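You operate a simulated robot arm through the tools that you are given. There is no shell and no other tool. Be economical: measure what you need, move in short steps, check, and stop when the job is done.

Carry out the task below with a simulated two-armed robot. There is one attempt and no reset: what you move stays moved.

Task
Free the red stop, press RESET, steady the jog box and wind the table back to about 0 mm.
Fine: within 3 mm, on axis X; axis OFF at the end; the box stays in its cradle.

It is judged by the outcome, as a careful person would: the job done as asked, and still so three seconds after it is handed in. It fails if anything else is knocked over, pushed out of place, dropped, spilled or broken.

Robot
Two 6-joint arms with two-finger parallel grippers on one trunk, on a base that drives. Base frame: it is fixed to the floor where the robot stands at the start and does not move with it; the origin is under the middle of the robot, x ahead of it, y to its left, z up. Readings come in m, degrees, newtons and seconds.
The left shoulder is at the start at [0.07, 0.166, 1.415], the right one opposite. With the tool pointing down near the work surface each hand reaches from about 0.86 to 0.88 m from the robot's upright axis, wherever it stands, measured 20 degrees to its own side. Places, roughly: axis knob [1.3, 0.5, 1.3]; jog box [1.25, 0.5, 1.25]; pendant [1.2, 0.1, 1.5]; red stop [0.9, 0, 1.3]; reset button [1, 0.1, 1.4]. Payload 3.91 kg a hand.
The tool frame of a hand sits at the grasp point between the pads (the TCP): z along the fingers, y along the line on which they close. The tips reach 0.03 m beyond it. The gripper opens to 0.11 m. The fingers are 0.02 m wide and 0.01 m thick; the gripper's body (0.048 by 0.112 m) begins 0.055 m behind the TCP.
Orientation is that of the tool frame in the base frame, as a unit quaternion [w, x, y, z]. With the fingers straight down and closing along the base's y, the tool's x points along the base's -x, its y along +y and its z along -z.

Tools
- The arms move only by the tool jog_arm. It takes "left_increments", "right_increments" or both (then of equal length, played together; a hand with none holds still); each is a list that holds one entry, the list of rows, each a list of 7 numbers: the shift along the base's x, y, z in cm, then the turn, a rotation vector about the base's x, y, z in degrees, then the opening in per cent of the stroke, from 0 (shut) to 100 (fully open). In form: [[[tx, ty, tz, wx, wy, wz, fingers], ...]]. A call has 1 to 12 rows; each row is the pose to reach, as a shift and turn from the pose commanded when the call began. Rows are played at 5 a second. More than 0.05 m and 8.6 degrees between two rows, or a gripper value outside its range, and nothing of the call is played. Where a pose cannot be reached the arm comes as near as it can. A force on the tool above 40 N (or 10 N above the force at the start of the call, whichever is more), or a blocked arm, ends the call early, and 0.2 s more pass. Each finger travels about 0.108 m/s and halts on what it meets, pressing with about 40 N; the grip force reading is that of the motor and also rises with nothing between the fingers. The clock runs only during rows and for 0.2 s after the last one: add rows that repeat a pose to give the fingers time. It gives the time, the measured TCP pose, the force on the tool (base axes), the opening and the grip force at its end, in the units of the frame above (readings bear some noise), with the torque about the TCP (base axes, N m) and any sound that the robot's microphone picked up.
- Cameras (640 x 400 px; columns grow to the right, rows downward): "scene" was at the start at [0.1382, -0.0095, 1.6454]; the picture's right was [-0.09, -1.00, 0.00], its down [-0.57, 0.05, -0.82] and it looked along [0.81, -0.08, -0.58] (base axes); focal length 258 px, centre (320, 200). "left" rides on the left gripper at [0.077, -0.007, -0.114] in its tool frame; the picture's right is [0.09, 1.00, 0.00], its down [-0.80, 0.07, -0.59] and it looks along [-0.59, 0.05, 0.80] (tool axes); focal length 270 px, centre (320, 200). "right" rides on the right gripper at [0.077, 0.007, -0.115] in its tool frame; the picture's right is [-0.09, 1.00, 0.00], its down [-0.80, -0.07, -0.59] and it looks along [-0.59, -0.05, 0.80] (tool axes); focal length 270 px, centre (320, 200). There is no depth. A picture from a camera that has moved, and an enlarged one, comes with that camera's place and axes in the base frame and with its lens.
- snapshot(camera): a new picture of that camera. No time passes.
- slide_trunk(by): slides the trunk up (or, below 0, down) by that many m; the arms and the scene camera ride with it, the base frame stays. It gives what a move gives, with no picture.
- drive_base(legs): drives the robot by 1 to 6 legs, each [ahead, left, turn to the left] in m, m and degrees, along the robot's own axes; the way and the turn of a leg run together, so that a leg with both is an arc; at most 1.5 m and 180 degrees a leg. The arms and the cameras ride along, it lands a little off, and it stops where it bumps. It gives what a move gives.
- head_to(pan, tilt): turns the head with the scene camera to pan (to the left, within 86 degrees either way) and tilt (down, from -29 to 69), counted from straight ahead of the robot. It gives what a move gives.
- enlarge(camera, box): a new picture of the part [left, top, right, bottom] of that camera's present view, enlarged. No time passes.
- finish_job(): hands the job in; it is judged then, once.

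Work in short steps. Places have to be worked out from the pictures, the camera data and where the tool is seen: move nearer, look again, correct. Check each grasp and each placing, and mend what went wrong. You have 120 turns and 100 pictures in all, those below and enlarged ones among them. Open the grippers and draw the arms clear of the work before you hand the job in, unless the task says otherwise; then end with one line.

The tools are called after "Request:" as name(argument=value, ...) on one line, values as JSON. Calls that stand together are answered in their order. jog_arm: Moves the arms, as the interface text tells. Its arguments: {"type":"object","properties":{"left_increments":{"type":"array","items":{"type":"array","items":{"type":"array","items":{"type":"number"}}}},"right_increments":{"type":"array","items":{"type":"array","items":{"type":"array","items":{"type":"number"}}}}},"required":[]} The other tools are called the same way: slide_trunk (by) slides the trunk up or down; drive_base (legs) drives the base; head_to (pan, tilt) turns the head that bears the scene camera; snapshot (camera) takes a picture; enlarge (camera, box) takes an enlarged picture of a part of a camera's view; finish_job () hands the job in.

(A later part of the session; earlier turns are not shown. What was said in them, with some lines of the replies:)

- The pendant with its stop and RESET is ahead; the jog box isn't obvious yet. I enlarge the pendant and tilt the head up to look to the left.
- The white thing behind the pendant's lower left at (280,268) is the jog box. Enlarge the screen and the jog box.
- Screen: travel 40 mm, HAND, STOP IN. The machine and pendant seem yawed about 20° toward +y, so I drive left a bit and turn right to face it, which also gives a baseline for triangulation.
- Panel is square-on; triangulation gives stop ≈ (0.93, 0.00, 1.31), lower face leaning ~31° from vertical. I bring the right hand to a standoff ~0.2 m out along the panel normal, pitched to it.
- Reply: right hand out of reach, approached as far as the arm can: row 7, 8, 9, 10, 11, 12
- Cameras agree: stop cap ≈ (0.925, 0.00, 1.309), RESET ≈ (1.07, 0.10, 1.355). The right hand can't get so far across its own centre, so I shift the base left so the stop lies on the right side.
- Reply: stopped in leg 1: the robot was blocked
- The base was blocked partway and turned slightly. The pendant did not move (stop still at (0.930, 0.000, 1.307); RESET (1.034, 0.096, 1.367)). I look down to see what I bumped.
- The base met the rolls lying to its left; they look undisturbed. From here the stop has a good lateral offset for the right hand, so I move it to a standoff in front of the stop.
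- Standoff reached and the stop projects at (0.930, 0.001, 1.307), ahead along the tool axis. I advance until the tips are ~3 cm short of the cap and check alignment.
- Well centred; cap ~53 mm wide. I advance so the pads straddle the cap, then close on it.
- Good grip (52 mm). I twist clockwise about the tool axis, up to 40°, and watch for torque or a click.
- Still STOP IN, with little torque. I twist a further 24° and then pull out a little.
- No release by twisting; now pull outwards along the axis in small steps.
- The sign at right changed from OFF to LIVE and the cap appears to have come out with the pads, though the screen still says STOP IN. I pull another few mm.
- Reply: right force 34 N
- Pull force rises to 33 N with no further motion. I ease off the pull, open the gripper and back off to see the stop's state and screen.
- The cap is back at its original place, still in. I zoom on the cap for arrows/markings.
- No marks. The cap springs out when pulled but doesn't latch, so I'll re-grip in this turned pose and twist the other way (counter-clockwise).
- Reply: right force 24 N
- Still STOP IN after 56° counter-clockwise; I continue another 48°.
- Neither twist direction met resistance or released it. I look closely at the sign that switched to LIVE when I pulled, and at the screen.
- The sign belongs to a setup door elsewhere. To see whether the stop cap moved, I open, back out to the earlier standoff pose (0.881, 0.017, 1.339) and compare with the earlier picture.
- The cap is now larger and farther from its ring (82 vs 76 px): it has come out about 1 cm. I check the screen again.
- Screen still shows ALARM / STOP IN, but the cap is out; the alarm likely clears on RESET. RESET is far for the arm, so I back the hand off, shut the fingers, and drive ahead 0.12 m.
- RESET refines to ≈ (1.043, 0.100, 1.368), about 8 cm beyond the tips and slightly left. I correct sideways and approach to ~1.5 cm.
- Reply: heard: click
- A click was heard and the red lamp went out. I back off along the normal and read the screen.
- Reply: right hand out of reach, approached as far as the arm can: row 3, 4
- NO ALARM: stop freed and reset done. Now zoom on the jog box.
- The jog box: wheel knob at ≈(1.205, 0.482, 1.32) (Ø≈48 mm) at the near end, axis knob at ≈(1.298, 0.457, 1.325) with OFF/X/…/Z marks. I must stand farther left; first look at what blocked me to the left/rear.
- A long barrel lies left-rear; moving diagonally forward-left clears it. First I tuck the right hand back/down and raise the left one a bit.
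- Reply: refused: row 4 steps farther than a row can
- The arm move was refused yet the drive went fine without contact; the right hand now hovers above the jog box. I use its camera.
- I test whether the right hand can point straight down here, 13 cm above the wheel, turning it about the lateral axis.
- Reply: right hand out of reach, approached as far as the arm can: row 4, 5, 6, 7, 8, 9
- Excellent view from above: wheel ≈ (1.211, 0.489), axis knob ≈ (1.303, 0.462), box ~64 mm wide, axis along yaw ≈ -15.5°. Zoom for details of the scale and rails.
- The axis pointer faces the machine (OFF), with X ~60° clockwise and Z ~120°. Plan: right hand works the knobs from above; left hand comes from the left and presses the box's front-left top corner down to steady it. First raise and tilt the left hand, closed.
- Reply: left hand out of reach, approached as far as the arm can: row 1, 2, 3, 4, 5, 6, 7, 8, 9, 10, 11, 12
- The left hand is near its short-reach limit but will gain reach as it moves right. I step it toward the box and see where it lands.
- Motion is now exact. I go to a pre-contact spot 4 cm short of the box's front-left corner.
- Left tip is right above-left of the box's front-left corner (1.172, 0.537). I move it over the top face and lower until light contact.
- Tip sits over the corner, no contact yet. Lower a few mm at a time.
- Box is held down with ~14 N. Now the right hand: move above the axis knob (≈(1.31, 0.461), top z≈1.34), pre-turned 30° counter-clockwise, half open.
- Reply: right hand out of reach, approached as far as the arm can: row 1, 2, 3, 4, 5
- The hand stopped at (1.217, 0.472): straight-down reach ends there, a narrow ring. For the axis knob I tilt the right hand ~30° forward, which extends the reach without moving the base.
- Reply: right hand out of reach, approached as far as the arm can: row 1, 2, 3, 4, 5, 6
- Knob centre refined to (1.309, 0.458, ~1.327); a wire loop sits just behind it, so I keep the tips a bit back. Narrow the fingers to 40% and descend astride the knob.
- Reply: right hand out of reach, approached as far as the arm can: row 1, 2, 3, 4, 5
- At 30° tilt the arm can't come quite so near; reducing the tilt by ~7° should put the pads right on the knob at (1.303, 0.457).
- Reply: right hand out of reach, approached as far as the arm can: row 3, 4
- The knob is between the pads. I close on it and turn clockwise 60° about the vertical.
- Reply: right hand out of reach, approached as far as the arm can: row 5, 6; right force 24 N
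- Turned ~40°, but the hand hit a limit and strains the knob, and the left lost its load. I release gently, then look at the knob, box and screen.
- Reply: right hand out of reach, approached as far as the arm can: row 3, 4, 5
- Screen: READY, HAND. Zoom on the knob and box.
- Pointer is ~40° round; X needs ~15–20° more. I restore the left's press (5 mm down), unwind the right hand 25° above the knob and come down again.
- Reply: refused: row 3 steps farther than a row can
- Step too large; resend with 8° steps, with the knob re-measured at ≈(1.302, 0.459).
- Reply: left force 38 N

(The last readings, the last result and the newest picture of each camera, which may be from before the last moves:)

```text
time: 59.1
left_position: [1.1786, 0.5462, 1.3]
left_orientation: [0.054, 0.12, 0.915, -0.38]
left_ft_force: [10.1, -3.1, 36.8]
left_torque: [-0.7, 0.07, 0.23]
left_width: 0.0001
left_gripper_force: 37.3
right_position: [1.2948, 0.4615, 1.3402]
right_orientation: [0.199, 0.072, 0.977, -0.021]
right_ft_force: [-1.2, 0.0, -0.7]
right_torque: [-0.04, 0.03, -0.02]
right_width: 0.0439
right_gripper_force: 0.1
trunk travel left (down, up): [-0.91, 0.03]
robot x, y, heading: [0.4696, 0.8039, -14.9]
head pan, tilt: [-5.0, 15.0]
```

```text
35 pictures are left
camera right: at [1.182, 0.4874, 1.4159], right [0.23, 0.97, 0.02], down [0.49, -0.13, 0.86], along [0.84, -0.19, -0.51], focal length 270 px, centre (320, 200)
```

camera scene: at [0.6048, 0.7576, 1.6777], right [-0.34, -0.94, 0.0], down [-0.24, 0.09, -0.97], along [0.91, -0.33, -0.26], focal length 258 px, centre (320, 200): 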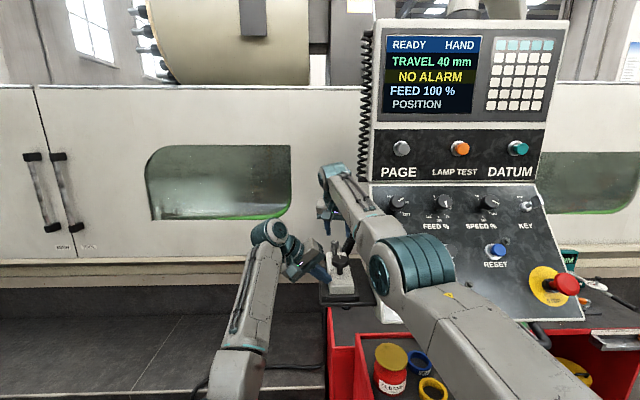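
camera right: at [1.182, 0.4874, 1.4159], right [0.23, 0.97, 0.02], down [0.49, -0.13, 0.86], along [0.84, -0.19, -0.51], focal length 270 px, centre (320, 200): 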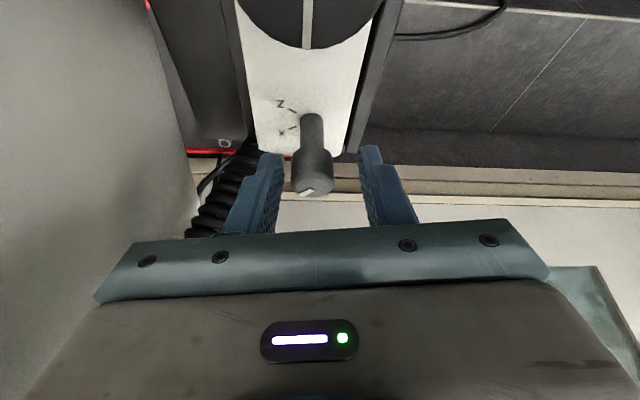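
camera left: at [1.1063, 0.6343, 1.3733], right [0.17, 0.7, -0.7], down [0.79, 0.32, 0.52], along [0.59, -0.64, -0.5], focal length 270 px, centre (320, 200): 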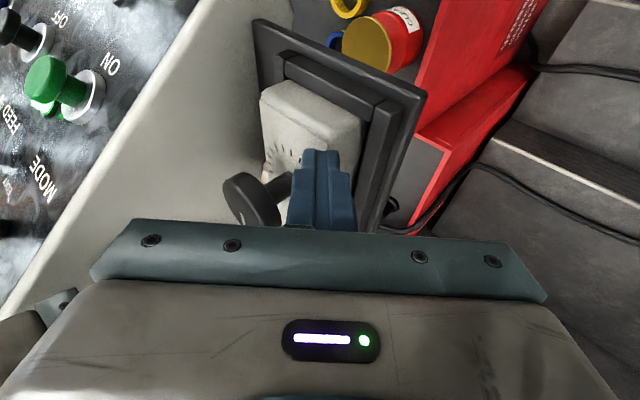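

Left press is 37 N, a little high; ease 4 mm. Shift the right hand 3 mm, close, and turn another -20°.

Request:
jog_arm(right_increments=[[[-0.1, -0.3, 0, 0, 0, 0, 40], [-0.1, -0.3, 0, 0, 0, 0, 25], [-0.1, -0.3, 0, 0, 0, 0, 12], [-0.1, -0.3, 0, 0, 0, 0, 12], [-0.1, -0.2, 0, 0, 0, -7, 12], [-0.1, -0.2, 0, 0, 0, -14, 12], [-0.1, -0.2, 0, 0, 0, -20, 12], [-0.1, -0.2, 0, 0, 0, -20, 12]]], left_increments=[[[0, 0, 0.2, 0, 0, 0, 0], [0, 0, 0.4, 0, 0, 0, 0], [0, 0, 0.4, 0, 0, 0, 0], [0, 0, 0.4, 0, 0, 0, 0], [0, 0, 0.4, 0, 0, 0, 0], [0, 0, 0.4, 0, 0, 0, 0], [0, 0, 0.4, 0, 0, 0, 0], [0, 0, 0.4, 0, 0, 0, 0]]])

Request:
snapshot(camera="scene")

```text
time: 60.9
left_position: [1.1789, 0.5469, 1.2993]
left_orientation: [0.05, 0.119, 0.916, -0.381]
left_ft_force: [-1.9, -5.4, 16.1]
left_torque: [-0.43, 0.18, 0.0]
left_width: 0.0
left_gripper_force: 37.9
right_position: [1.2952, 0.4614, 1.3411]
right_orientation: [0.193, 0.241, 0.95, -0.055]
right_ft_force: [4.9, 9.6, 2.1]
right_torque: [0.42, -0.02, 0.18]
right_width: 0.0245
right_gripper_force: 39.9
trunk travel left (down, up): [-0.91, 0.03]
robot x, y, heading: [0.467, 0.8041, -15.0]
head pan, tilt: [-5.0, 15.0]
```

```text
34 pictures are left
camera scene: at [0.6017, 0.7606, 1.6781], right [-0.34, -0.94, 0.0], down [-0.24, 0.09, -0.97], along [0.91, -0.33, -0.26], focal length 258 px, centre (320, 200)
```

scene: 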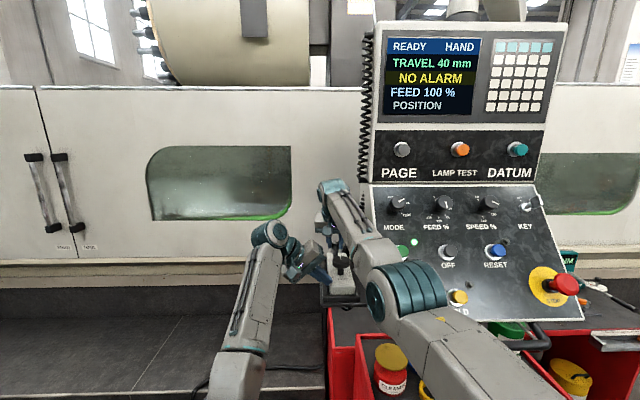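

Release, lift off, and view the pointer.

Request:
jog_arm(right_increments=[[[0, 0, 0, 0, 0, 0, 30], [0, 0, 0, 0, 0, 0, 45], [0, 0, 2.5, 0, 0, 0, 45], [0, 0, 5, 0, 0, 0, 45], [0, 0, 5, 0, 0, 0, 45]]])

Request:
enlarge(camera="right", box=[250, 30, 400, 170])

```text
time: 62.1
left_position: [1.1827, 0.5475, 1.2977]
left_orientation: [0.049, 0.118, 0.916, -0.381]
left_ft_force: [1.5, 6.6, 5.0]
left_torque: [0.11, 0.03, -0.04]
left_width: 0.0
left_gripper_force: 38.0
right_position: [1.2934, 0.4606, 1.3898]
right_orientation: [0.192, 0.241, 0.95, -0.055]
right_ft_force: [-0.7, -0.1, 0.0]
right_torque: [0.01, 0.02, 0.01]
right_width: 0.0497
right_gripper_force: 0.0
right hand out of reach, approached as far as the arm can: row 4, 5
trunk travel left (down, up): [-0.91, 0.03]
robot x, y, heading: [0.4664, 0.8018, -14.5]
head pan, tilt: [-5.0, 15.0]
```

```text
2.86 times, centred on (325, 100) of right
camera zoom: at [1.1954, 0.5237, 1.4639], right [0.55, 0.84, 0.02], down [0.41, -0.29, 0.86], along [0.73, -0.46, -0.51], focal length 772 px, centre (306, 486)
```

zoom: 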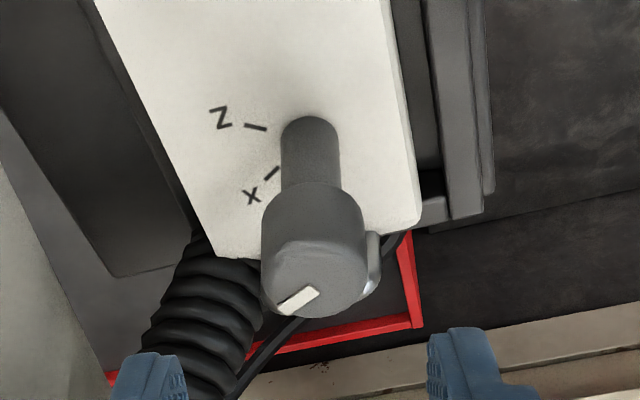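

Pointer now ~60° round, at X by my reading. Next, straighten the right hand and move it above the wheel (1.213, 0.488), opening for the 49 mm cap.

Request:
jog_arm(right_increments=[[[-2, 0.7, 1, 2.7, 5, 0, 60], [-4, 1.4, 2, 5.3, 10, 0, 70], [-6, 2.1, 2, 8, 15, 0, 75], [-8, 2.7, 1.5, 10.6, 19.9, 0, 75], [-8, 2.7, 1, 10.6, 19.9, 0, 75]]], left_increments=[[[0, 0, -0.1, 0, 0, 0, 0], [0, 0, -0.2, 0, 0, 0, 0], [0, 0, -0.2, 0, 0, 0, 0], [0, 0, -0.2, 0, 0, 0, 0], [0, 0, -0.2, 0, 0, 0, 0]]])

Request:
snapshot(camera="right")

```text
time: 63.3
left_position: [1.1808, 0.5465, 1.2982]
left_orientation: [0.05, 0.119, 0.916, -0.38]
left_ft_force: [6.5, 6.9, 14.5]
left_torque: [-0.18, 0.0, 0.04]
left_width: 0.0
left_gripper_force: 37.6
right_position: [1.2209, 0.4887, 1.4016]
right_orientation: [0.0, 0.244, 0.97, -0.009]
right_ft_force: [-0.1, -0.1, 0.6]
right_torque: [0.0, 0.01, 0.01]
right_width: 0.0826
right_gripper_force: 0.1
right hand out of reach, approached as far as the arm can: row 3, 4, 5
trunk travel left (down, up): [-0.91, 0.03]
robot x, y, heading: [0.4716, 0.8044, -14.4]
head pan, tilt: [-5.0, 15.0]
```

```text
32 pictures are left
camera right: at [1.157, 0.5321, 1.5147], right [0.55, 0.83, -0.02], down [0.67, -0.43, 0.6], along [0.49, -0.34, -0.8], focal length 270 px, centre (320, 200)
```

right: 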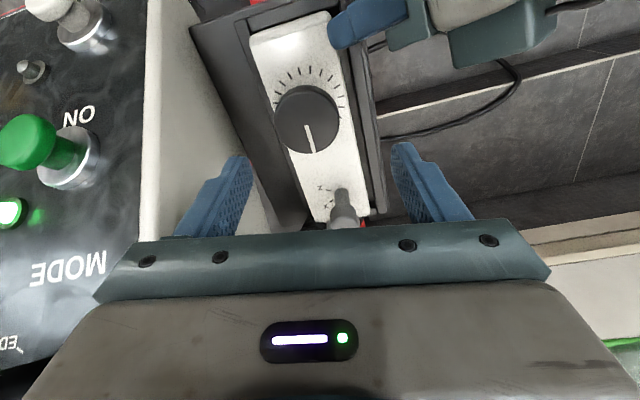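

Wheel re-measured at ≈(1.207, 0.486). I lower over it with a 4° counter-tilt to fit the reach, then check.

Request:
jog_arm(right_increments=[[[-0.5, -0.1, -1.5, 0.6, 1.2, 0, 75], [-0.9, -0.2, -3, 1.2, 2.4, 0, 75], [-1.4, -0.3, -4.5, 1.9, 3.5, 0, 75], [-1.4, -0.3, -6, 1.9, 3.5, 0, 75], [-1.4, -0.3, -7.1, 1.9, 3.5, 0, 75], [-1.4, -0.3, -7.1, 1.9, 3.5, 0, 75]]])

Request:
snapshot(camera="right")

```text
time: 64.7
left_position: [1.1809, 0.5476, 1.2978]
left_orientation: [0.051, 0.119, 0.916, -0.381]
left_ft_force: [4.5, 8.4, 13.6]
left_torque: [-0.07, 0.07, -0.03]
left_width: 0.0
left_gripper_force: 37.8
right_position: [1.2202, 0.4835, 1.3333]
right_orientation: [-0.031, 0.244, 0.969, -0.001]
right_ft_force: [0.1, 0.4, 0.0]
right_torque: [0.03, -0.01, -0.03]
right_width: 0.0825
right_gripper_force: 0.0
right hand out of reach, approached as far as the arm can: row 1, 2, 3, 4, 5, 6
trunk travel left (down, up): [-0.91, 0.03]
robot x, y, heading: [0.467, 0.806, -14.6]
head pan, tilt: [-5.0, 15.0]
```

```text
31 pictures are left
camera right: at [1.1642, 0.5244, 1.4507], right [0.55, 0.84, -0.02], down [0.71, -0.45, 0.54], along [0.45, -0.31, -0.84], focal length 270 px, centre (320, 200)
```

right: 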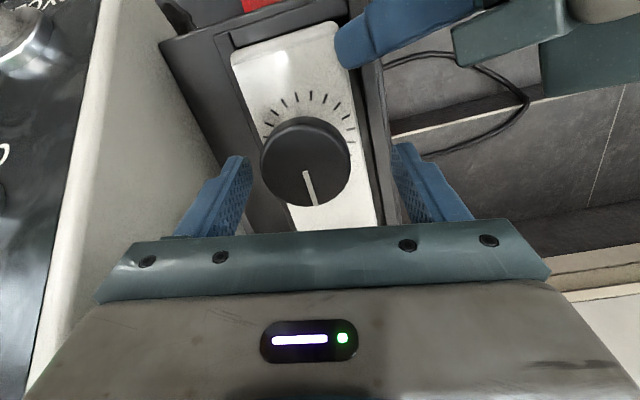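

Need ~1.4 cm nearer; add 5° more counter-tilt.

Request:
jog_arm(right_increments=[[[-0.7, 0.15, 0, 1.2, 2.3, 0, 75], [-1.4, 0.3, -0.2, 2.4, 4.6, 0, 75], [-1.4, 0.3, -0.3, 2.4, 4.6, 0, 75]]])

```text
time: 65.5
left_position: [1.182, 0.5473, 1.297]
left_orientation: [0.049, 0.118, 0.916, -0.381]
left_ft_force: [3.9, 8.2, 12.5]
left_torque: [-0.03, 0.07, 0.0]
left_width: 0.0
left_gripper_force: 37.7
right_position: [1.2069, 0.4863, 1.3294]
right_orientation: [-0.075, 0.243, 0.967, 0.01]
right_ft_force: [0.4, -1.2, -0.4]
right_torque: [0.0, 0.0, -0.02]
right_width: 0.0825
right_gripper_force: 0.0
trunk travel left (down, up): [-0.91, 0.03]
robot x, y, heading: [0.4672, 0.8051, -14.9]
head pan, tilt: [-5.0, 15.0]
```

Right on the wheel. Close and turn 16° counter-clockwise as a direction test.

Request:
jog_arm(right_increments=[[[0, 0, 0, 0, 0, 0, 50], [0, 0, 0, 0, 0, 0, 36], [0, 0, 0, 0, 0, 0, 36], [0, 0, 0, 0, 0, 8, 36], [0, 0, 0, 0, 0, 16, 36], [0, 0, 0, 0, 0, 16, 36]]])

Request:
enlarge(camera="scene", box=[370, 20, 500, 125])

```text
time: 66.9
left_position: [1.1792, 0.5473, 1.2978]
left_orientation: [0.05, 0.119, 0.916, -0.38]
left_ft_force: [-3.2, 30.7, 21.2]
left_torque: [0.34, 0.25, -0.29]
left_width: 0.0002
left_gripper_force: 37.7
right_position: [1.2057, 0.4836, 1.3301]
right_orientation: [-0.076, 0.107, 0.991, -0.002]
right_ft_force: [9.4, -27.4, 0.6]
right_torque: [-0.65, -0.21, -0.24]
right_width: 0.0484
right_gripper_force: 40.3
trunk travel left (down, up): [-0.91, 0.03]
robot x, y, heading: [0.4684, 0.8027, -14.6]
head pan, tilt: [-5.0, 15.0]
```

```text
3.81 times, centred on (435, 72) of scene
camera zoom: at [0.6031, 0.7602, 1.6781], right [-0.34, -0.94, 0.0], down [-0.24, 0.09, -0.97], along [0.91, -0.33, -0.26], focal length 984 px, centre (-118, 686)
```

zoom: 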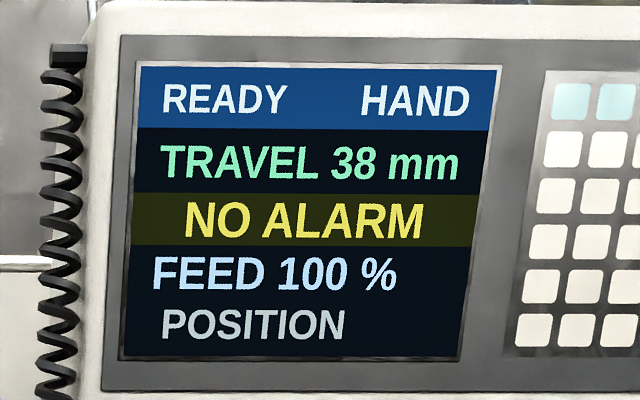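

CCW works: 38 mm after 16° (~8°/mm). Now stroke: open, wind back 56° clear, re-grip, then turn 56° counter-clockwise.

Request:
jog_arm(right_increments=[[[0, -0.15, 0, 0, 0, 0, 55], [0, -0.15, 0, 0, 0, 0, 64], [0, 0, 0, 0, 0, -8, 64], [0, 0, 0, 0, 0, -16, 64], [0, 0, 0, 0, 0, -24, 64], [0, 0, 0, 0, 0, -32, 64], [0, 0, 0, 0, 0, -40, 64], [0, 0, 0, 0, 0, -48, 64], [0, 0, 0, 0, 0, -56, 64], [0, 0, 0, 0, 0, -56, 45], [0, 0, 0, 0, 0, -56, 36], [0, 0, 0, 0, 0, -56, 36]]])

Request:
snapshot(camera="right")

```text
time: 69.5
left_position: [1.1792, 0.5471, 1.2992]
left_orientation: [0.051, 0.119, 0.916, -0.38]
left_ft_force: [8.7, 16.3, 10.1]
left_torque: [0.2, -0.07, 0.05]
left_width: 0.0
left_gripper_force: 37.8
right_position: [1.2138, 0.4819, 1.3315]
right_orientation: [-0.067, 0.559, 0.825, 0.035]
right_ft_force: [-14.1, -11.3, -0.7]
right_torque: [-0.02, 0.77, -0.08]
right_width: 0.0487
right_gripper_force: 40.2
right hand out of reach, approached as far as the arm can: row 7, 8, 9, 10, 11, 12
trunk travel left (down, up): [-0.91, 0.03]
robot x, y, heading: [0.4676, 0.8041, -14.7]
head pan, tilt: [-5.0, 15.0]
```

```text
29 pictures are left
camera right: at [1.2016, 0.5407, 1.4555], right [0.96, 0.29, -0.03], down [0.27, -0.84, 0.47], along [0.11, -0.46, -0.88], focal length 270 px, centre (320, 200)
```

right: 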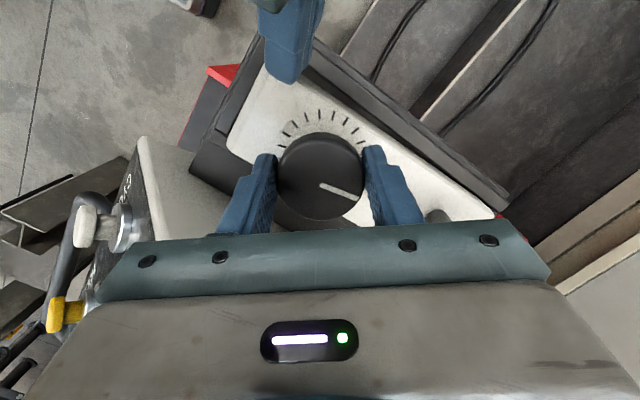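

Good grip. Turn 56° counter-clockwise while drifting back to the wheel centre.

Request:
jog_arm(right_increments=[[[-0.1, 0, 0, 0, 0, 8, 36], [-0.3, 0.1, 0, 0, 0, 16, 36], [-0.5, 0.2, 0, 0, 0, 24, 36], [-0.6, 0.2, 0, 0, 0, 32, 36], [-0.7, 0.2, 0, 0, 0, 40, 36], [-0.7, 0.2, 0, 0, 0, 48, 36], [-0.7, 0.2, 0, 0, 0, 56, 36], [-0.7, 0.2, 0, 0, 0, 56, 36]]])

Request:
enlarge(camera="scene", box=[370, 20, 500, 125])

```text
time: 71.3
left_position: [1.181, 0.5449, 1.2985]
left_orientation: [0.051, 0.118, 0.916, -0.38]
left_ft_force: [8.9, 16.8, 30.3]
left_torque: [-0.18, -0.06, -0.16]
left_width: 0.0002
left_gripper_force: 37.7
right_position: [1.2052, 0.4832, 1.3318]
right_orientation: [-0.076, 0.106, 0.991, -0.001]
right_ft_force: [15.4, -26.9, 17.4]
right_torque: [-0.93, -0.33, -0.17]
right_width: 0.0491
right_gripper_force: 40.2
right hand out of reach, approached as far as the arm can: row 4, 5, 6, 7, 8
trunk travel left (down, up): [-0.91, 0.03]
robot x, y, heading: [0.4666, 0.8029, -14.8]
head pan, tilt: [-5.0, 15.0]
```

```text
3.81 times, centred on (435, 72) of scene
camera zoom: at [0.6028, 0.7582, 1.6782], right [-0.34, -0.94, 0.0], down [-0.24, 0.09, -0.97], along [0.91, -0.33, -0.26], focal length 984 px, centre (-118, 686)
```

zoom: 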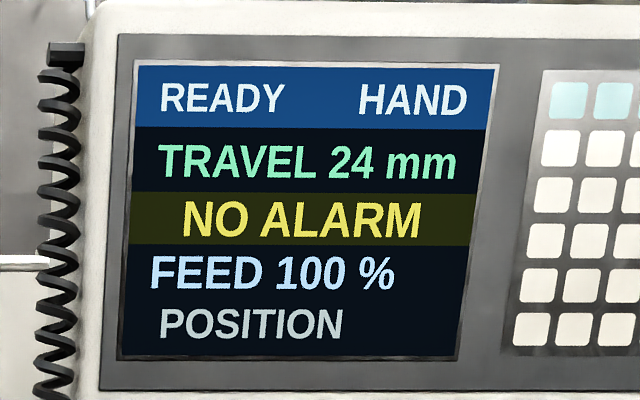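

24 mm now: 4° per mm. Two more strokes: another 56° first. Wind back and re-grip, centring 2 mm further right.

Request:
jog_arm(right_increments=[[[0.1, -0.2, 0, 0, 0, 0, 55], [0.1, -0.2, 0, 0, 0, 0, 64], [0.1, -0.2, 0, 0, 0, -8, 64], [0.1, -0.2, 0, 0, 0, -16, 64], [0.1, -0.2, 0, 0, 0, -24, 64], [0.1, -0.2, 0, 0, 0, -32, 64], [0.1, -0.2, 0, 0, 0, -40, 64], [0.1, -0.2, 0, 0, 0, -48, 64], [0.1, -0.2, 0, 0, 0, -56, 64], [0.1, -0.2, 0, 0, 0, -56, 45], [0.1, -0.2, 0, 0, 0, -56, 36], [0.1, -0.2, 0, 0, 0, -56, 36]]])

Request:
jog_arm(right_increments=[[[-0.1, 0, 0, 0, 0, 8, 36], [-0.3, 0, 0, 0, 0, 16, 36], [-0.5, 0, 0, 0, 0, 24, 36], [-0.6, 0, 0, 0, 0, 32, 36], [-0.6, 0, 0, 0, 0, 40, 36], [-0.6, 0, 0, 0, 0, 48, 36], [-0.6, 0, 0, 0, 0, 56, 36], [-0.6, 0, 0, 0, 0, 56, 36]]])

Request:
enlarge(camera="scene", box=[370, 20, 500, 125])

```text
time: 73.9
left_position: [1.1834, 0.5471, 1.2966]
left_orientation: [0.05, 0.119, 0.915, -0.382]
left_ft_force: [-0.4, 2.6, 4.1]
left_torque: [-0.09, 0.03, -0.02]
left_width: 0.0
left_gripper_force: 37.7
right_position: [1.2108, 0.4838, 1.331]
right_orientation: [-0.067, 0.559, 0.826, 0.037]
right_ft_force: [7.5, 6.2, 5.6]
right_torque: [0.22, -0.33, 0.04]
right_width: 0.0489
right_gripper_force: 40.1
trunk travel left (down, up): [-0.91, 0.03]
robot x, y, heading: [0.467, 0.8057, -14.8]
head pan, tilt: [-5.0, 15.0]
```

```text
time: 75.7
left_position: [1.1839, 0.547, 1.2961]
left_orientation: [0.049, 0.119, 0.916, -0.38]
left_ft_force: [4.8, 22.7, 15.0]
left_torque: [0.15, -0.03, -0.22]
left_width: 0.0
left_gripper_force: 37.9
right_position: [1.2031, 0.4795, 1.3295]
right_orientation: [-0.078, 0.107, 0.991, -0.001]
right_ft_force: [17.5, -23.0, 15.2]
right_torque: [-0.88, -0.37, -0.08]
right_width: 0.0487
right_gripper_force: 40.9
right hand out of reach, approached as far as the arm can: row 3, 4
trunk travel left (down, up): [-0.91, 0.03]
robot x, y, heading: [0.4676, 0.8037, -14.4]
head pan, tilt: [-5.0, 15.0]
```

```text
3.81 times, centred on (435, 72) of scene
camera zoom: at [0.6066, 0.7595, 1.6778], right [-0.34, -0.94, 0.0], down [-0.24, 0.09, -0.97], along [0.91, -0.33, -0.26], focal length 984 px, centre (-118, 686)
```

zoom: 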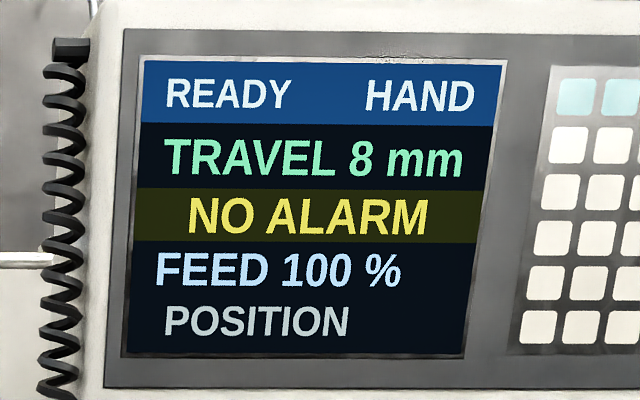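

8 mm left (~3.6°/mm). Rewind 36°, re-grip, turn 26°, and read.

Request:
jog_arm(right_increments=[[[0.1, 0, 0, 0, 0, 0, 55], [0.2, 0.1, 0, 0, 0, 0, 64], [0.3, 0.1, 0, 0, 0, -8, 64], [0.3, 0.2, 0, 0, 0, -16, 64], [0.3, 0.2, 0, 0, 0, -24, 64], [0.3, 0.2, 0, 0, 0, -32, 64], [0.3, 0.2, 0, 0, 0, -38, 64], [0.3, 0.2, 0, 0, 0, -38, 45], [0.3, 0.2, 0, 0, 0, -38, 36], [0.3, 0.2, 0, 0, 0, -38, 36]]])

Request:
jog_arm(right_increments=[[[0, 0, 0, 0, 0, 7, 36], [-0.1, -0.1, 0, 0, 0, 14, 36], [-0.2, -0.1, 0, 0, 0, 20, 36], [-0.2, -0.1, 0, 0, 0, 26, 36], [-0.2, -0.1, 0, 0, 0, 26, 36]]])

Request:
enlarge(camera="scene", box=[370, 20, 500, 125])

```text
time: 77.9
left_position: [1.1814, 0.5471, 1.2967]
left_orientation: [0.049, 0.118, 0.916, -0.381]
left_ft_force: [4.5, 9.2, 4.4]
left_torque: [0.12, -0.11, -0.03]
left_width: 0.0001
left_gripper_force: 37.8
right_position: [1.2064, 0.4848, 1.3305]
right_orientation: [-0.073, 0.424, 0.902, 0.024]
right_ft_force: [-4.5, -1.7, 0.0]
right_torque: [0.07, 0.34, -0.08]
right_width: 0.049
right_gripper_force: 39.9
trunk travel left (down, up): [-0.91, 0.03]
robot x, y, heading: [0.4716, 0.8037, -14.5]
head pan, tilt: [-5.0, 15.0]
```

```text
time: 79.1
left_position: [1.1815, 0.5468, 1.2975]
left_orientation: [0.05, 0.118, 0.916, -0.38]
left_ft_force: [-1.8, 22.1, 10.3]
left_torque: [0.27, 0.15, -0.27]
left_width: 0.0
left_gripper_force: 37.8
right_position: [1.2038, 0.4826, 1.3299]
right_orientation: [-0.076, 0.211, 0.975, 0.007]
right_ft_force: [9.9, -18.0, 0.7]
right_torque: [-0.75, -0.92, -0.04]
right_width: 0.0488
right_gripper_force: 40.1
trunk travel left (down, up): [-0.91, 0.03]
robot x, y, heading: [0.4642, 0.8011, -14.7]
head pan, tilt: [-5.0, 15.0]
```

```text
3.81 times, centred on (435, 72) of scene
camera zoom: at [0.605, 0.7599, 1.6779], right [-0.34, -0.94, 0.0], down [-0.24, 0.09, -0.97], along [0.91, -0.33, -0.26], focal length 984 px, centre (-118, 686)
```

zoom: 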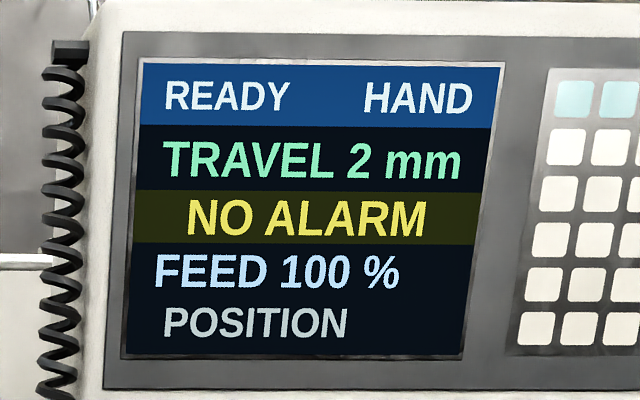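

2 mm left; turn about 8° more.

Request:
jog_arm(right_increments=[[[0, -0.05, 0, 0, 0, 4, 36], [0, -0.1, 0, 0, 0, 8, 36], [0, -0.1, 0, 0, 0, 8, 36]]])

Request:
enlarge(camera="scene", box=[370, 20, 500, 125])

```text
time: 79.9
left_position: [1.1825, 0.5466, 1.297]
left_orientation: [0.049, 0.119, 0.916, -0.38]
left_ft_force: [-1.8, 28.2, 14.2]
left_torque: [0.37, 0.16, -0.31]
left_width: 0.0
left_gripper_force: 37.4
right_position: [1.203, 0.4818, 1.3296]
right_orientation: [-0.077, 0.142, 0.987, 0.003]
right_ft_force: [13.8, -27.0, 5.3]
right_torque: [-0.72, -0.43, -0.15]
right_width: 0.0487
right_gripper_force: 40.5
trunk travel left (down, up): [-0.91, 0.03]
robot x, y, heading: [0.469, 0.803, -14.9]
head pan, tilt: [-5.0, 15.0]
```

```text
3.81 times, centred on (435, 72) of scene
camera zoom: at [0.605, 0.7596, 1.6779], right [-0.34, -0.94, 0.0], down [-0.24, 0.09, -0.97], along [0.91, -0.33, -0.26], focal length 984 px, centre (-118, 686)
```

zoom: 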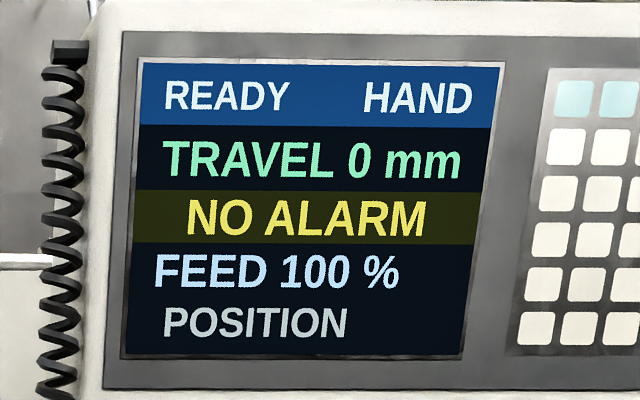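

0 mm. Now open and lift straight off the wheel, then check travel.

Request:
jog_arm(right_increments=[[[0.1, 0.1, 0, 0, 0, 0, 50], [0.2, 0.2, 0, 0, 0, 0, 66], [0.2, 0.2, 1, 0, 0, 0, 75], [0.3, 0.2, 3, 0, 0, 0, 75], [0.6, 0.2, 5, 0, 0, 0, 75], [1, 0.2, 7, 0, 0, 0, 75], [1, 0.2, 7, 0, 0, 0, 75]]])

Request:
snapshot(camera="right")

Request:
enlarge(camera="scene", box=[370, 20, 500, 125])

```text
time: 81.5
left_position: [1.1804, 0.5475, 1.2969]
left_orientation: [0.049, 0.119, 0.916, -0.381]
left_ft_force: [0.1, 7.9, 6.0]
left_torque: [0.05, 0.03, -0.12]
left_width: 0.0
left_gripper_force: 37.7
right_position: [1.1938, 0.4852, 1.3961]
right_orientation: [-0.076, 0.141, 0.987, 0.002]
right_ft_force: [-0.4, 0.2, -0.1]
right_torque: [0.01, -0.03, 0.0]
right_width: 0.0823
right_gripper_force: 0.0
right hand out of reach, approached as far as the arm can: row 4, 5, 6, 7
trunk travel left (down, up): [-0.91, 0.03]
robot x, y, heading: [0.4705, 0.8061, -14.7]
head pan, tilt: [-5.0, 15.0]
```

```text
24 pictures are left
camera right: at [1.1401, 0.5121, 1.5202], right [0.36, 0.93, -0.03], down [0.83, -0.31, 0.47], along [0.43, -0.19, -0.88], focal length 270 px, centre (320, 200)
```

right: 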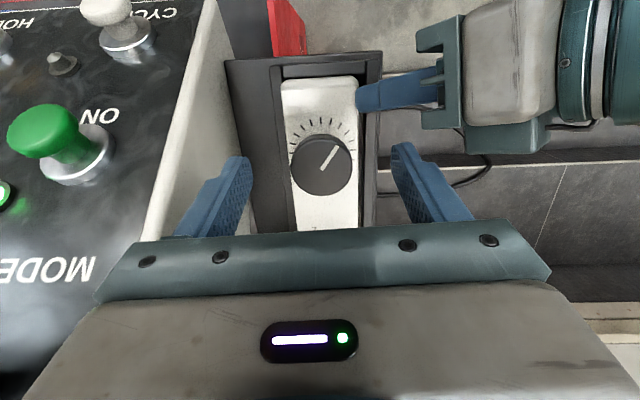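

```text
3.81 times, centred on (435, 72) of scene
camera zoom: at [0.6032, 0.761, 1.6779], right [-0.34, -0.94, 0.0], down [-0.24, 0.09, -0.97], along [0.91, -0.33, -0.26], focal length 984 px, centre (-118, 686)
```

zoom: 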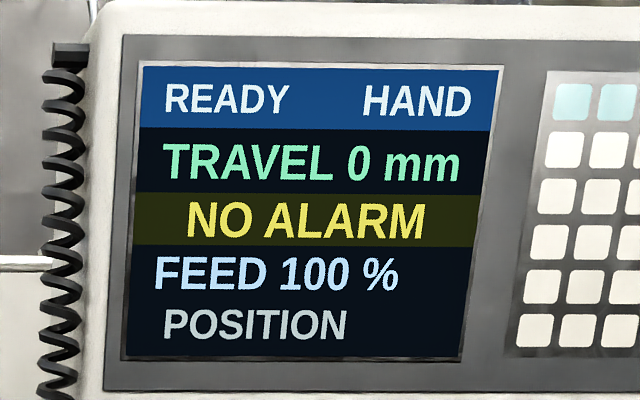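

Still 0 mm. Now tilt forward again and go above the axis knob, pose (1.293, 0.461, 1.39), yaw -26°.

Request:
jog_arm(right_increments=[[[2, -0.5, 0.5, -2.3, -6, -2, 75], [4, -1, 0.7, -4.6, -12, -4, 70], [6, -1.5, 0.5, -6.9, -18, -6, 60], [8, -2, 0, -9.2, -24, -8, 50], [9.9, -2.4, -0.5, -11.5, -30, -10, 45], [9.9, -2.4, -0.6, -11.5, -30, -10, 45]]])

Request:
snapshot(camera="right")

```text
time: 82.9
left_position: [1.1819, 0.547, 1.2969]
left_orientation: [0.049, 0.118, 0.916, -0.381]
left_ft_force: [1.2, 7.0, 5.2]
left_torque: [0.05, 0.01, -0.1]
left_width: 0.0002
left_gripper_force: 37.9
right_position: [1.295, 0.4625, 1.3915]
right_orientation: [0.195, 0.227, 0.953, -0.053]
right_ft_force: [0.1, -1.3, 0.8]
right_torque: [-0.01, 0.0, -0.01]
right_width: 0.0493
right_gripper_force: 0.0
trunk travel left (down, up): [-0.91, 0.03]
robot x, y, heading: [0.4692, 0.8043, -14.8]
head pan, tilt: [-5.0, 15.0]
```

```text
22 pictures are left
camera right: at [1.1942, 0.5217, 1.4643], right [0.52, 0.85, 0.02], down [0.42, -0.28, 0.86], along [0.74, -0.44, -0.5], focal length 270 px, centre (320, 200)
```

right: 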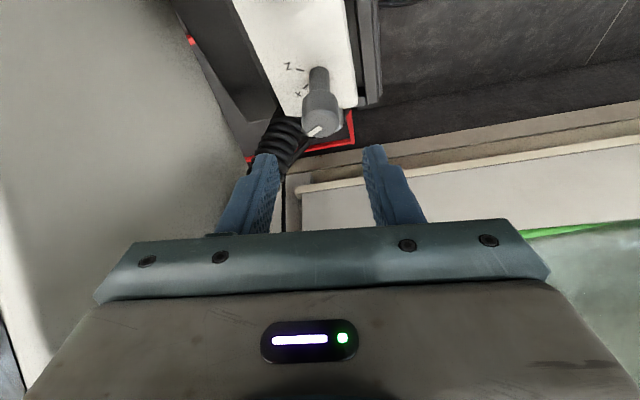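

Knob at (1.2985, 0.463). Descend, close, and turn +32° counter-clockwise.

Request:
jog_arm(right_increments=[[[0, 0.2, -1.5, 0, 0, 0, 42], [0, 0.2, -3, 0, 0, 0, 40], [0, 0.2, -4.3, 0, 0, 0, 40], [0, 0.2, -5.2, 0, 0, 0, 40], [0, 0.2, -5.2, 0, 0, 0, 25], [0, 0.2, -5.2, 0, 0, 0, 12], [0, 0.2, -5.2, 0, 0, 0, 12], [0, 0.2, -5.2, 0, 0, 8, 12], [0, 0.1, -5.2, 0, 0, 16, 12], [0, 0, -5.2, 0, 0, 24, 12], [0, 0, -5.2, 0, 0, 32, 12], [0, 0, -5.2, 0, 0, 32, 12]]])

Request:
snapshot(camera="right")

```text
time: 85.5
left_position: [1.1791, 0.5453, 1.3006]
left_orientation: [0.049, 0.119, 0.916, -0.38]
left_ft_force: [-3.7, 16.5, 16.4]
left_torque: [0.11, 0.22, -0.22]
left_width: 0.0
left_gripper_force: 38.1
right_position: [1.3039, 0.4586, 1.3399]
right_orientation: [0.202, -0.045, 0.978, 0.003]
right_ft_force: [-4.0, -13.5, -0.8]
right_torque: [-0.46, 0.43, -0.11]
right_width: 0.0246
right_gripper_force: 40.2
right hand out of reach, approached as far as the arm can: row 1, 2, 3, 4, 5, 6, 7, 8, 9, 10, 11, 12
trunk travel left (down, up): [-0.91, 0.03]
robot x, y, heading: [0.4683, 0.8077, -15.0]
head pan, tilt: [-5.0, 15.0]
```

```text
21 pictures are left
camera right: at [1.1883, 0.4564, 1.4142], right [-0.01, 1.0, 0.02], down [0.5, -0.02, 0.86], along [0.86, 0.02, -0.5], focal length 270 px, centre (320, 200)
```

right: 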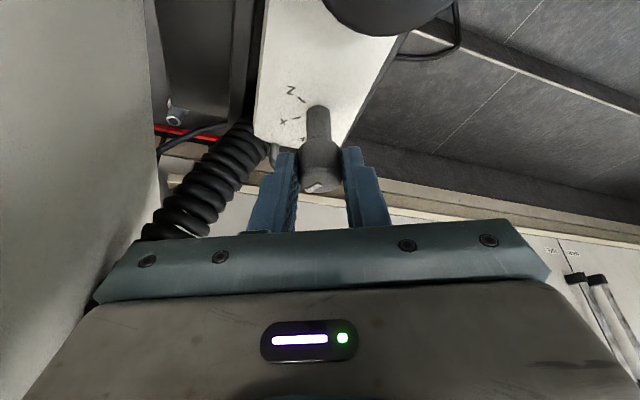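

Turned ~32°; continue with the same grip another 24° if reach allows.

Request:
jog_arm(right_increments=[[[0, -0.1, 0, 0, 0, 8, 12], [0, -0.15, 0, 0, 0, 16, 12], [0, -0.2, 0, 0, 0, 24, 12], [0, -0.2, 0, 0, 0, 24, 12]]])

Request:
snapshot(camera="right")

```text
time: 86.3
left_position: [1.186, 0.5465, 1.2972]
left_orientation: [0.051, 0.118, 0.916, -0.381]
left_ft_force: [4.3, 5.2, 7.3]
left_torque: [-0.05, -0.06, -0.02]
left_width: 0.0
left_gripper_force: 37.7
right_position: [1.2993, 0.4547, 1.3425]
right_orientation: [0.205, -0.216, 0.954, 0.036]
right_ft_force: [6.7, -4.7, -6.0]
right_torque: [-0.04, -0.69, -0.05]
right_width: 0.0248
right_gripper_force: 40.1
right hand out of reach, approached as far as the arm can: row 2, 3
trunk travel left (down, up): [-0.91, 0.03]
robot x, y, heading: [0.4691, 0.8048, -14.7]
head pan, tilt: [-5.0, 15.0]
stopped in row 3 (right hand): the force on the tool passed its limit at 58 N (the readings are from after the stop); the commanded pose is now the measured one
```

```text
20 pictures are left
camera right: at [1.1899, 0.4126, 1.4133], right [-0.35, 0.94, 0.02], down [0.47, 0.16, 0.87], along [0.81, 0.32, -0.49], focal length 270 px, centre (320, 200)
```

right: 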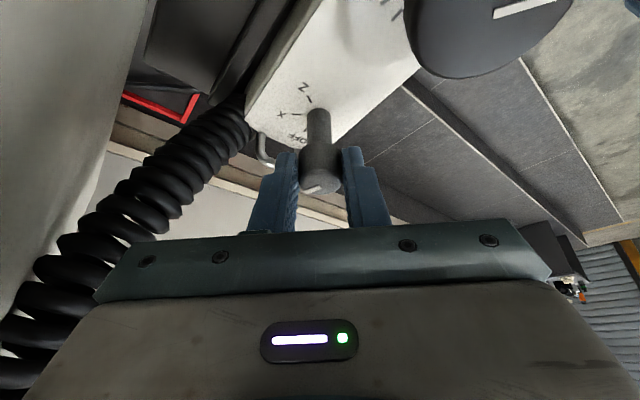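

A force spike stopped it; total turned ~52°. Release and lift slightly to look.

Request:
jog_arm(right_increments=[[[0, 0, 0, 0, 0, 0, 30], [0, 0, 0, 0, 0, 0, 45], [0, 0, 1.5, 0, 0, -5, 45], [0, 0, 3, 0, 0, -12, 45], [0, 0, 5, 0, 0, -20, 45], [0, 0, 5, 0, 0, -20, 45]]])

Request:
enlarge(camera="right", box=[240, 20, 400, 170])

```text
time: 87.7
left_position: [1.1813, 0.5462, 1.2976]
left_orientation: [0.05, 0.121, 0.915, -0.381]
left_ft_force: [0.2, 5.0, 2.2]
left_torque: [0.05, 0.0, -0.03]
left_width: 0.0002
left_gripper_force: 38.0
right_position: [1.2957, 0.4558, 1.3953]
right_orientation: [0.21, -0.046, 0.977, -0.001]
right_ft_force: [-0.7, 0.4, -0.3]
right_torque: [0.0, -0.01, -0.03]
right_width: 0.0494
right_gripper_force: 0.0
trunk travel left (down, up): [-0.91, 0.03]
robot x, y, heading: [0.4693, 0.8028, -15.0]
head pan, tilt: [-5.0, 15.0]
```

```text
2.67 times, centred on (320, 95) of right
camera zoom: at [1.1791, 0.4541, 1.4664], right [-0.01, 1.0, 0.02], down [0.49, -0.01, 0.87], along [0.87, 0.02, -0.49], focal length 721 px, centre (320, 480)
```

zoom: 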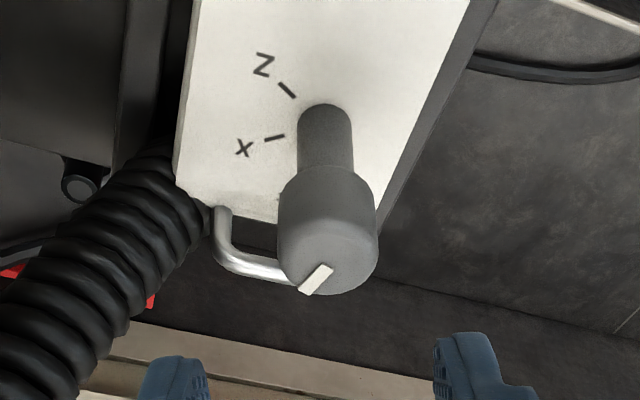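

Pointer is ~12° short of OFF. Re-grip with the hand backed 10° and turn +12°.

Request:
jog_arm(right_increments=[[[0, 0.2, -1, 0, 0, -5, 45], [0, 0.4, -2.5, 0, 0, -10, 40], [0, 0.4, -4, 0, 0, -10, 40], [0, 0.4, -5.5, 0, 0, -10, 40], [0, 0.4, -5.5, 0, 0, -10, 25], [0, 0.4, -5.5, 0, 0, -10, 12], [0, 0.4, -5.5, 0, 0, -10, 12], [0, 0.4, -5.5, 0, 0, -4, 12], [0, 0.4, -5.5, 0, 0, 2.5, 12], [0, 0.4, -5.5, 0, 0, 2.5, 12]]])

Request:
jog_arm(right_increments=[[[0, 0, 0, 0, 0, 0, 30], [0, 0, 0, 0, 0, 0, 45], [0, 0, 2.5, 0, 0, 0, 45], [0, 0, 5, 0, 0, 0, 45], [0, 0, 5, 0, 0, 0, 45]]])

Request:
enlarge(camera="right", box=[240, 20, 400, 170])

```text
time: 89.9
left_position: [1.1836, 0.5455, 1.2989]
left_orientation: [0.05, 0.12, 0.915, -0.381]
left_ft_force: [-1.4, 9.0, 8.4]
left_torque: [0.05, 0.11, -0.04]
left_width: 0.0
left_gripper_force: 38.0
right_position: [1.2977, 0.4587, 1.3386]
right_orientation: [0.209, -0.069, 0.976, 0.004]
right_ft_force: [5.0, -5.4, -0.4]
right_torque: [0.01, -0.22, -0.04]
right_width: 0.0248
right_gripper_force: 39.8
trunk travel left (down, up): [-0.91, 0.03]
robot x, y, heading: [0.4706, 0.8052, -14.7]
head pan, tilt: [-5.0, 15.0]
```

```text
time: 91.1
left_position: [1.1826, 0.5467, 1.2981]
left_orientation: [0.05, 0.12, 0.916, -0.381]
left_ft_force: [-0.3, 4.3, 2.9]
left_torque: [0.04, 0.04, -0.05]
left_width: 0.0002
left_gripper_force: 37.6
right_position: [1.2966, 0.4611, 1.3896]
right_orientation: [0.209, -0.069, 0.975, 0.004]
right_ft_force: [0.1, -0.2, -0.4]
right_torque: [0.03, 0.0, -0.02]
right_width: 0.0495
right_gripper_force: 0.1
trunk travel left (down, up): [-0.91, 0.03]
robot x, y, heading: [0.4692, 0.8035, -14.7]
head pan, tilt: [-5.0, 15.0]
```

```text
2.67 times, centred on (320, 95) of right
camera zoom: at [1.1797, 0.4529, 1.4612], right [-0.06, 1.0, 0.02], down [0.49, 0.01, 0.87], along [0.87, 0.06, -0.49], focal length 721 px, centre (320, 480)
```

zoom: 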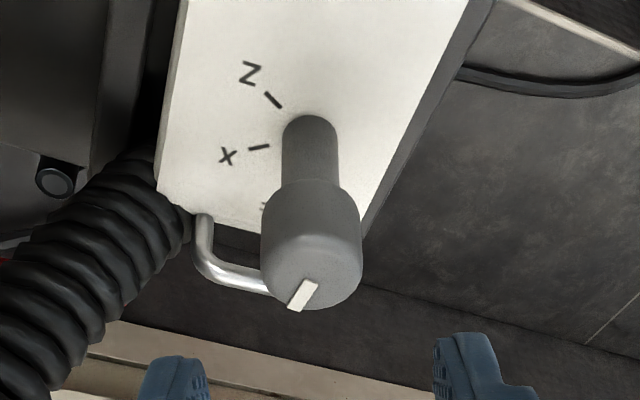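

Pointer now at OFF. Withdraw: lift the left finger off and to the left, and raise the right hand up and back.

Request:
jog_arm(right_increments=[[[-1.5, 0.5, 1.5, 0, 4, 0, 50], [-3, 1, 3, 0, 8, 0, 50], [-5, 1.8, 4.5, 0, 13, 0, 60], [-7, 2.8, 6, 0, 18, 0, 60], [-8, 3.8, 7, 0, 23, 0, 60], [-8, 4, 7.5, 0, 23, 0, 60]]], left_increments=[[[0, 0, 1, 0, 0, 0, 0], [0, 0, 2.5, 0, 0, 0, 0], [0, 2.5, 4.5, 0, 0, 0, 0], [0.5, 6.5, 6, 0, 0, 0, 0], [1, 11, 7.5, 0, 0, 0, 0], [1.5, 15, 8.5, 0, 0, 0, 20]]])

Request:
snapshot(camera="right")

Request:
snapshot(camera="scene")

```text
time: 92.5
left_position: [1.1984, 0.6972, 1.3841]
left_orientation: [0.05, 0.119, 0.916, -0.381]
left_ft_force: [-0.2, -0.1, -0.3]
left_torque: [0.0, 0.0, -0.03]
left_width: 0.0218
left_gripper_force: 0.0
right_position: [1.2107, 0.5007, 1.4609]
right_orientation: [0.01, -0.067, 0.998, 0.018]
right_ft_force: [0.7, 0.4, 0.3]
right_torque: [0.0, 0.02, -0.02]
right_width: 0.0658
right_gripper_force: 0.1
right hand out of reach, approached as far as the arm can: row 5, 6
trunk travel left (down, up): [-0.91, 0.03]
robot x, y, heading: [0.4665, 0.8016, -14.9]
head pan, tilt: [-5.0, 15.0]
```

```text
17 pictures are left
camera right: at [1.1316, 0.494, 1.5742], right [-0.05, 1.0, 0.04], down [0.79, 0.01, 0.61], along [0.61, 0.06, -0.79], focal length 270 px, centre (320, 200)
```

right: 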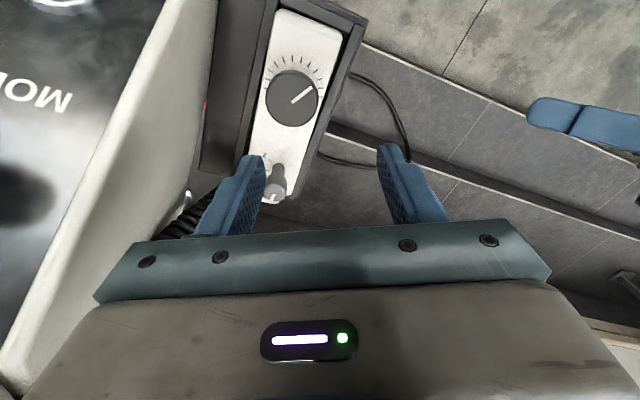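

```text
16 pictures are left
camera scene: at [0.6058, 0.7603, 1.6777], right [-0.34, -0.94, 0.0], down [-0.24, 0.09, -0.97], along [0.91, -0.33, -0.26], focal length 258 px, centre (320, 200)
```

scene: 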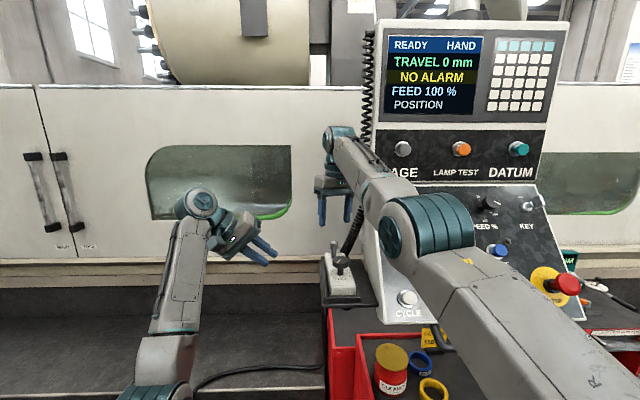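

All reads right: READY, TRAVEL 0 mm, box in its cradle. I verify the axis pointer closely and move the base back 6 cm to draw the arms clear.

Request:
enlarge(camera="right", box=[190, 0, 390, 215])

Request:
drive_base(legs=[[-0.06, 0, 0]])

Request:
jog_arm(right_increments=[[[0, 0, 0.5, 0, 0, 0, 80], [0, 0, 1, 0, 0, 0, 100], [0, 0, 1, 0, 0, 0, 100]]], left_increments=[[[0, 2, 0, 0, 0, 0, 60], [0, 4, 0, 0, 0, 0, 100], [0, 4, 0, 0, 0, 0, 100]]])

Request:
snapshot(camera="right")

Request:
snapshot(camera="scene")

```text
1.86 times, centred on (290, 108) of right
camera zoom: at [1.1316, 0.494, 1.5742], right [-0.05, 1.0, 0.04], down [0.79, 0.01, 0.61], along [0.61, 0.06, -0.79], focal length 503 px, centre (376, 372)
```

zoom: 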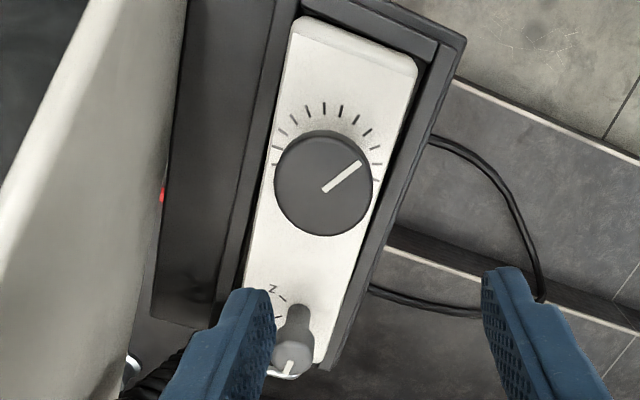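

```text
time: 93.5
left_position: [1.1549, 0.7049, 1.3734]
left_orientation: [0.044, 0.117, 0.917, -0.379]
left_ft_force: [0.7, -0.6, -0.3]
left_torque: [-0.02, 0.03, -0.06]
left_width: 0.0221
left_gripper_force: 0.0
right_position: [1.1664, 0.509, 1.4512]
right_orientation: [0.004, -0.066, 0.998, 0.021]
right_ft_force: [1.3, -1.1, -0.6]
right_torque: [0.0, 0.09, 0.03]
right_width: 0.0659
right_gripper_force: 0.0
trunk travel left (down, up): [-0.91, 0.03]
robot x, y, heading: [0.4097, 0.82, -14.7]
head pan, tilt: [-5.0, 15.0]
```

```text
time: 94.2
left_position: [1.1486, 0.7473, 1.3786]
left_orientation: [0.05, 0.118, 0.915, -0.383]
left_ft_force: [0.3, 0.3, 0.7]
left_torque: [0.02, 0.01, 0.03]
left_width: 0.1098
left_gripper_force: 0.0
left hand out of reach, approached as far as the arm can: row 2, 3
right_position: [1.1527, 0.5121, 1.4676]
right_orientation: [0.009, -0.067, 0.997, 0.02]
right_ft_force: [0.5, -0.9, 0.4]
right_torque: [0.01, 0.05, 0.01]
right_width: 0.1103
right_gripper_force: 0.1
right hand out of reach, approached as far as the arm can: row 2, 3
trunk travel left (down, up): [-0.91, 0.03]
robot x, y, heading: [0.409, 0.8165, -14.5]
head pan, tilt: [-5.0, 15.0]
```

```text
14 pictures are left
camera right: at [1.0749, 0.5041, 1.5797], right [-0.05, 1.0, 0.04], down [0.79, 0.01, 0.61], along [0.61, 0.06, -0.79], focal length 270 px, centre (320, 200)
```

right: 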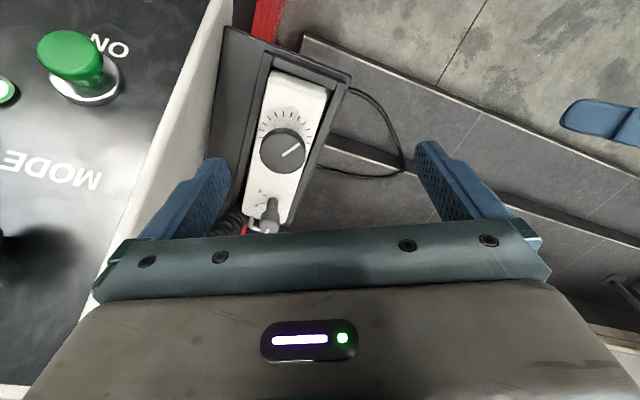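

```text
13 pictures are left
camera scene: at [0.5519, 0.7708, 1.6772], right [-0.34, -0.94, 0.0], down [-0.25, 0.09, -0.97], along [0.91, -0.33, -0.26], focal length 258 px, centre (320, 200)
```

scene: 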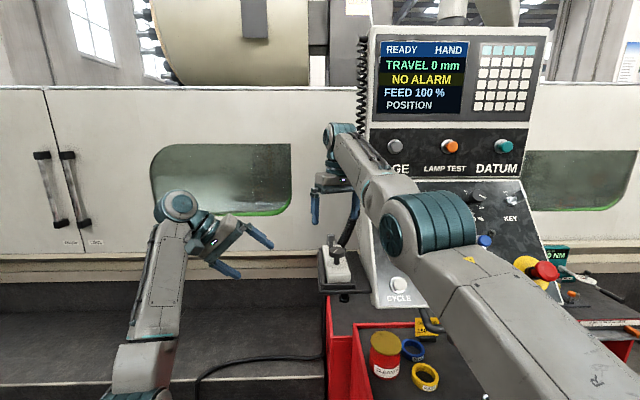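

Everything is as asked: stop out, NO ALARM, travel 0 mm, axis pointer at OFF, box seated, hands open and clear. I hand it in.

Request:
finish_job()

```text
The job is handed in.
```

The red stop is out, RESET cleared the alarm (screen reads READY, NO ALARM), the table reads 0 mm on axis X, the axis knob is back at OFF, and the jog box is in its cradle.
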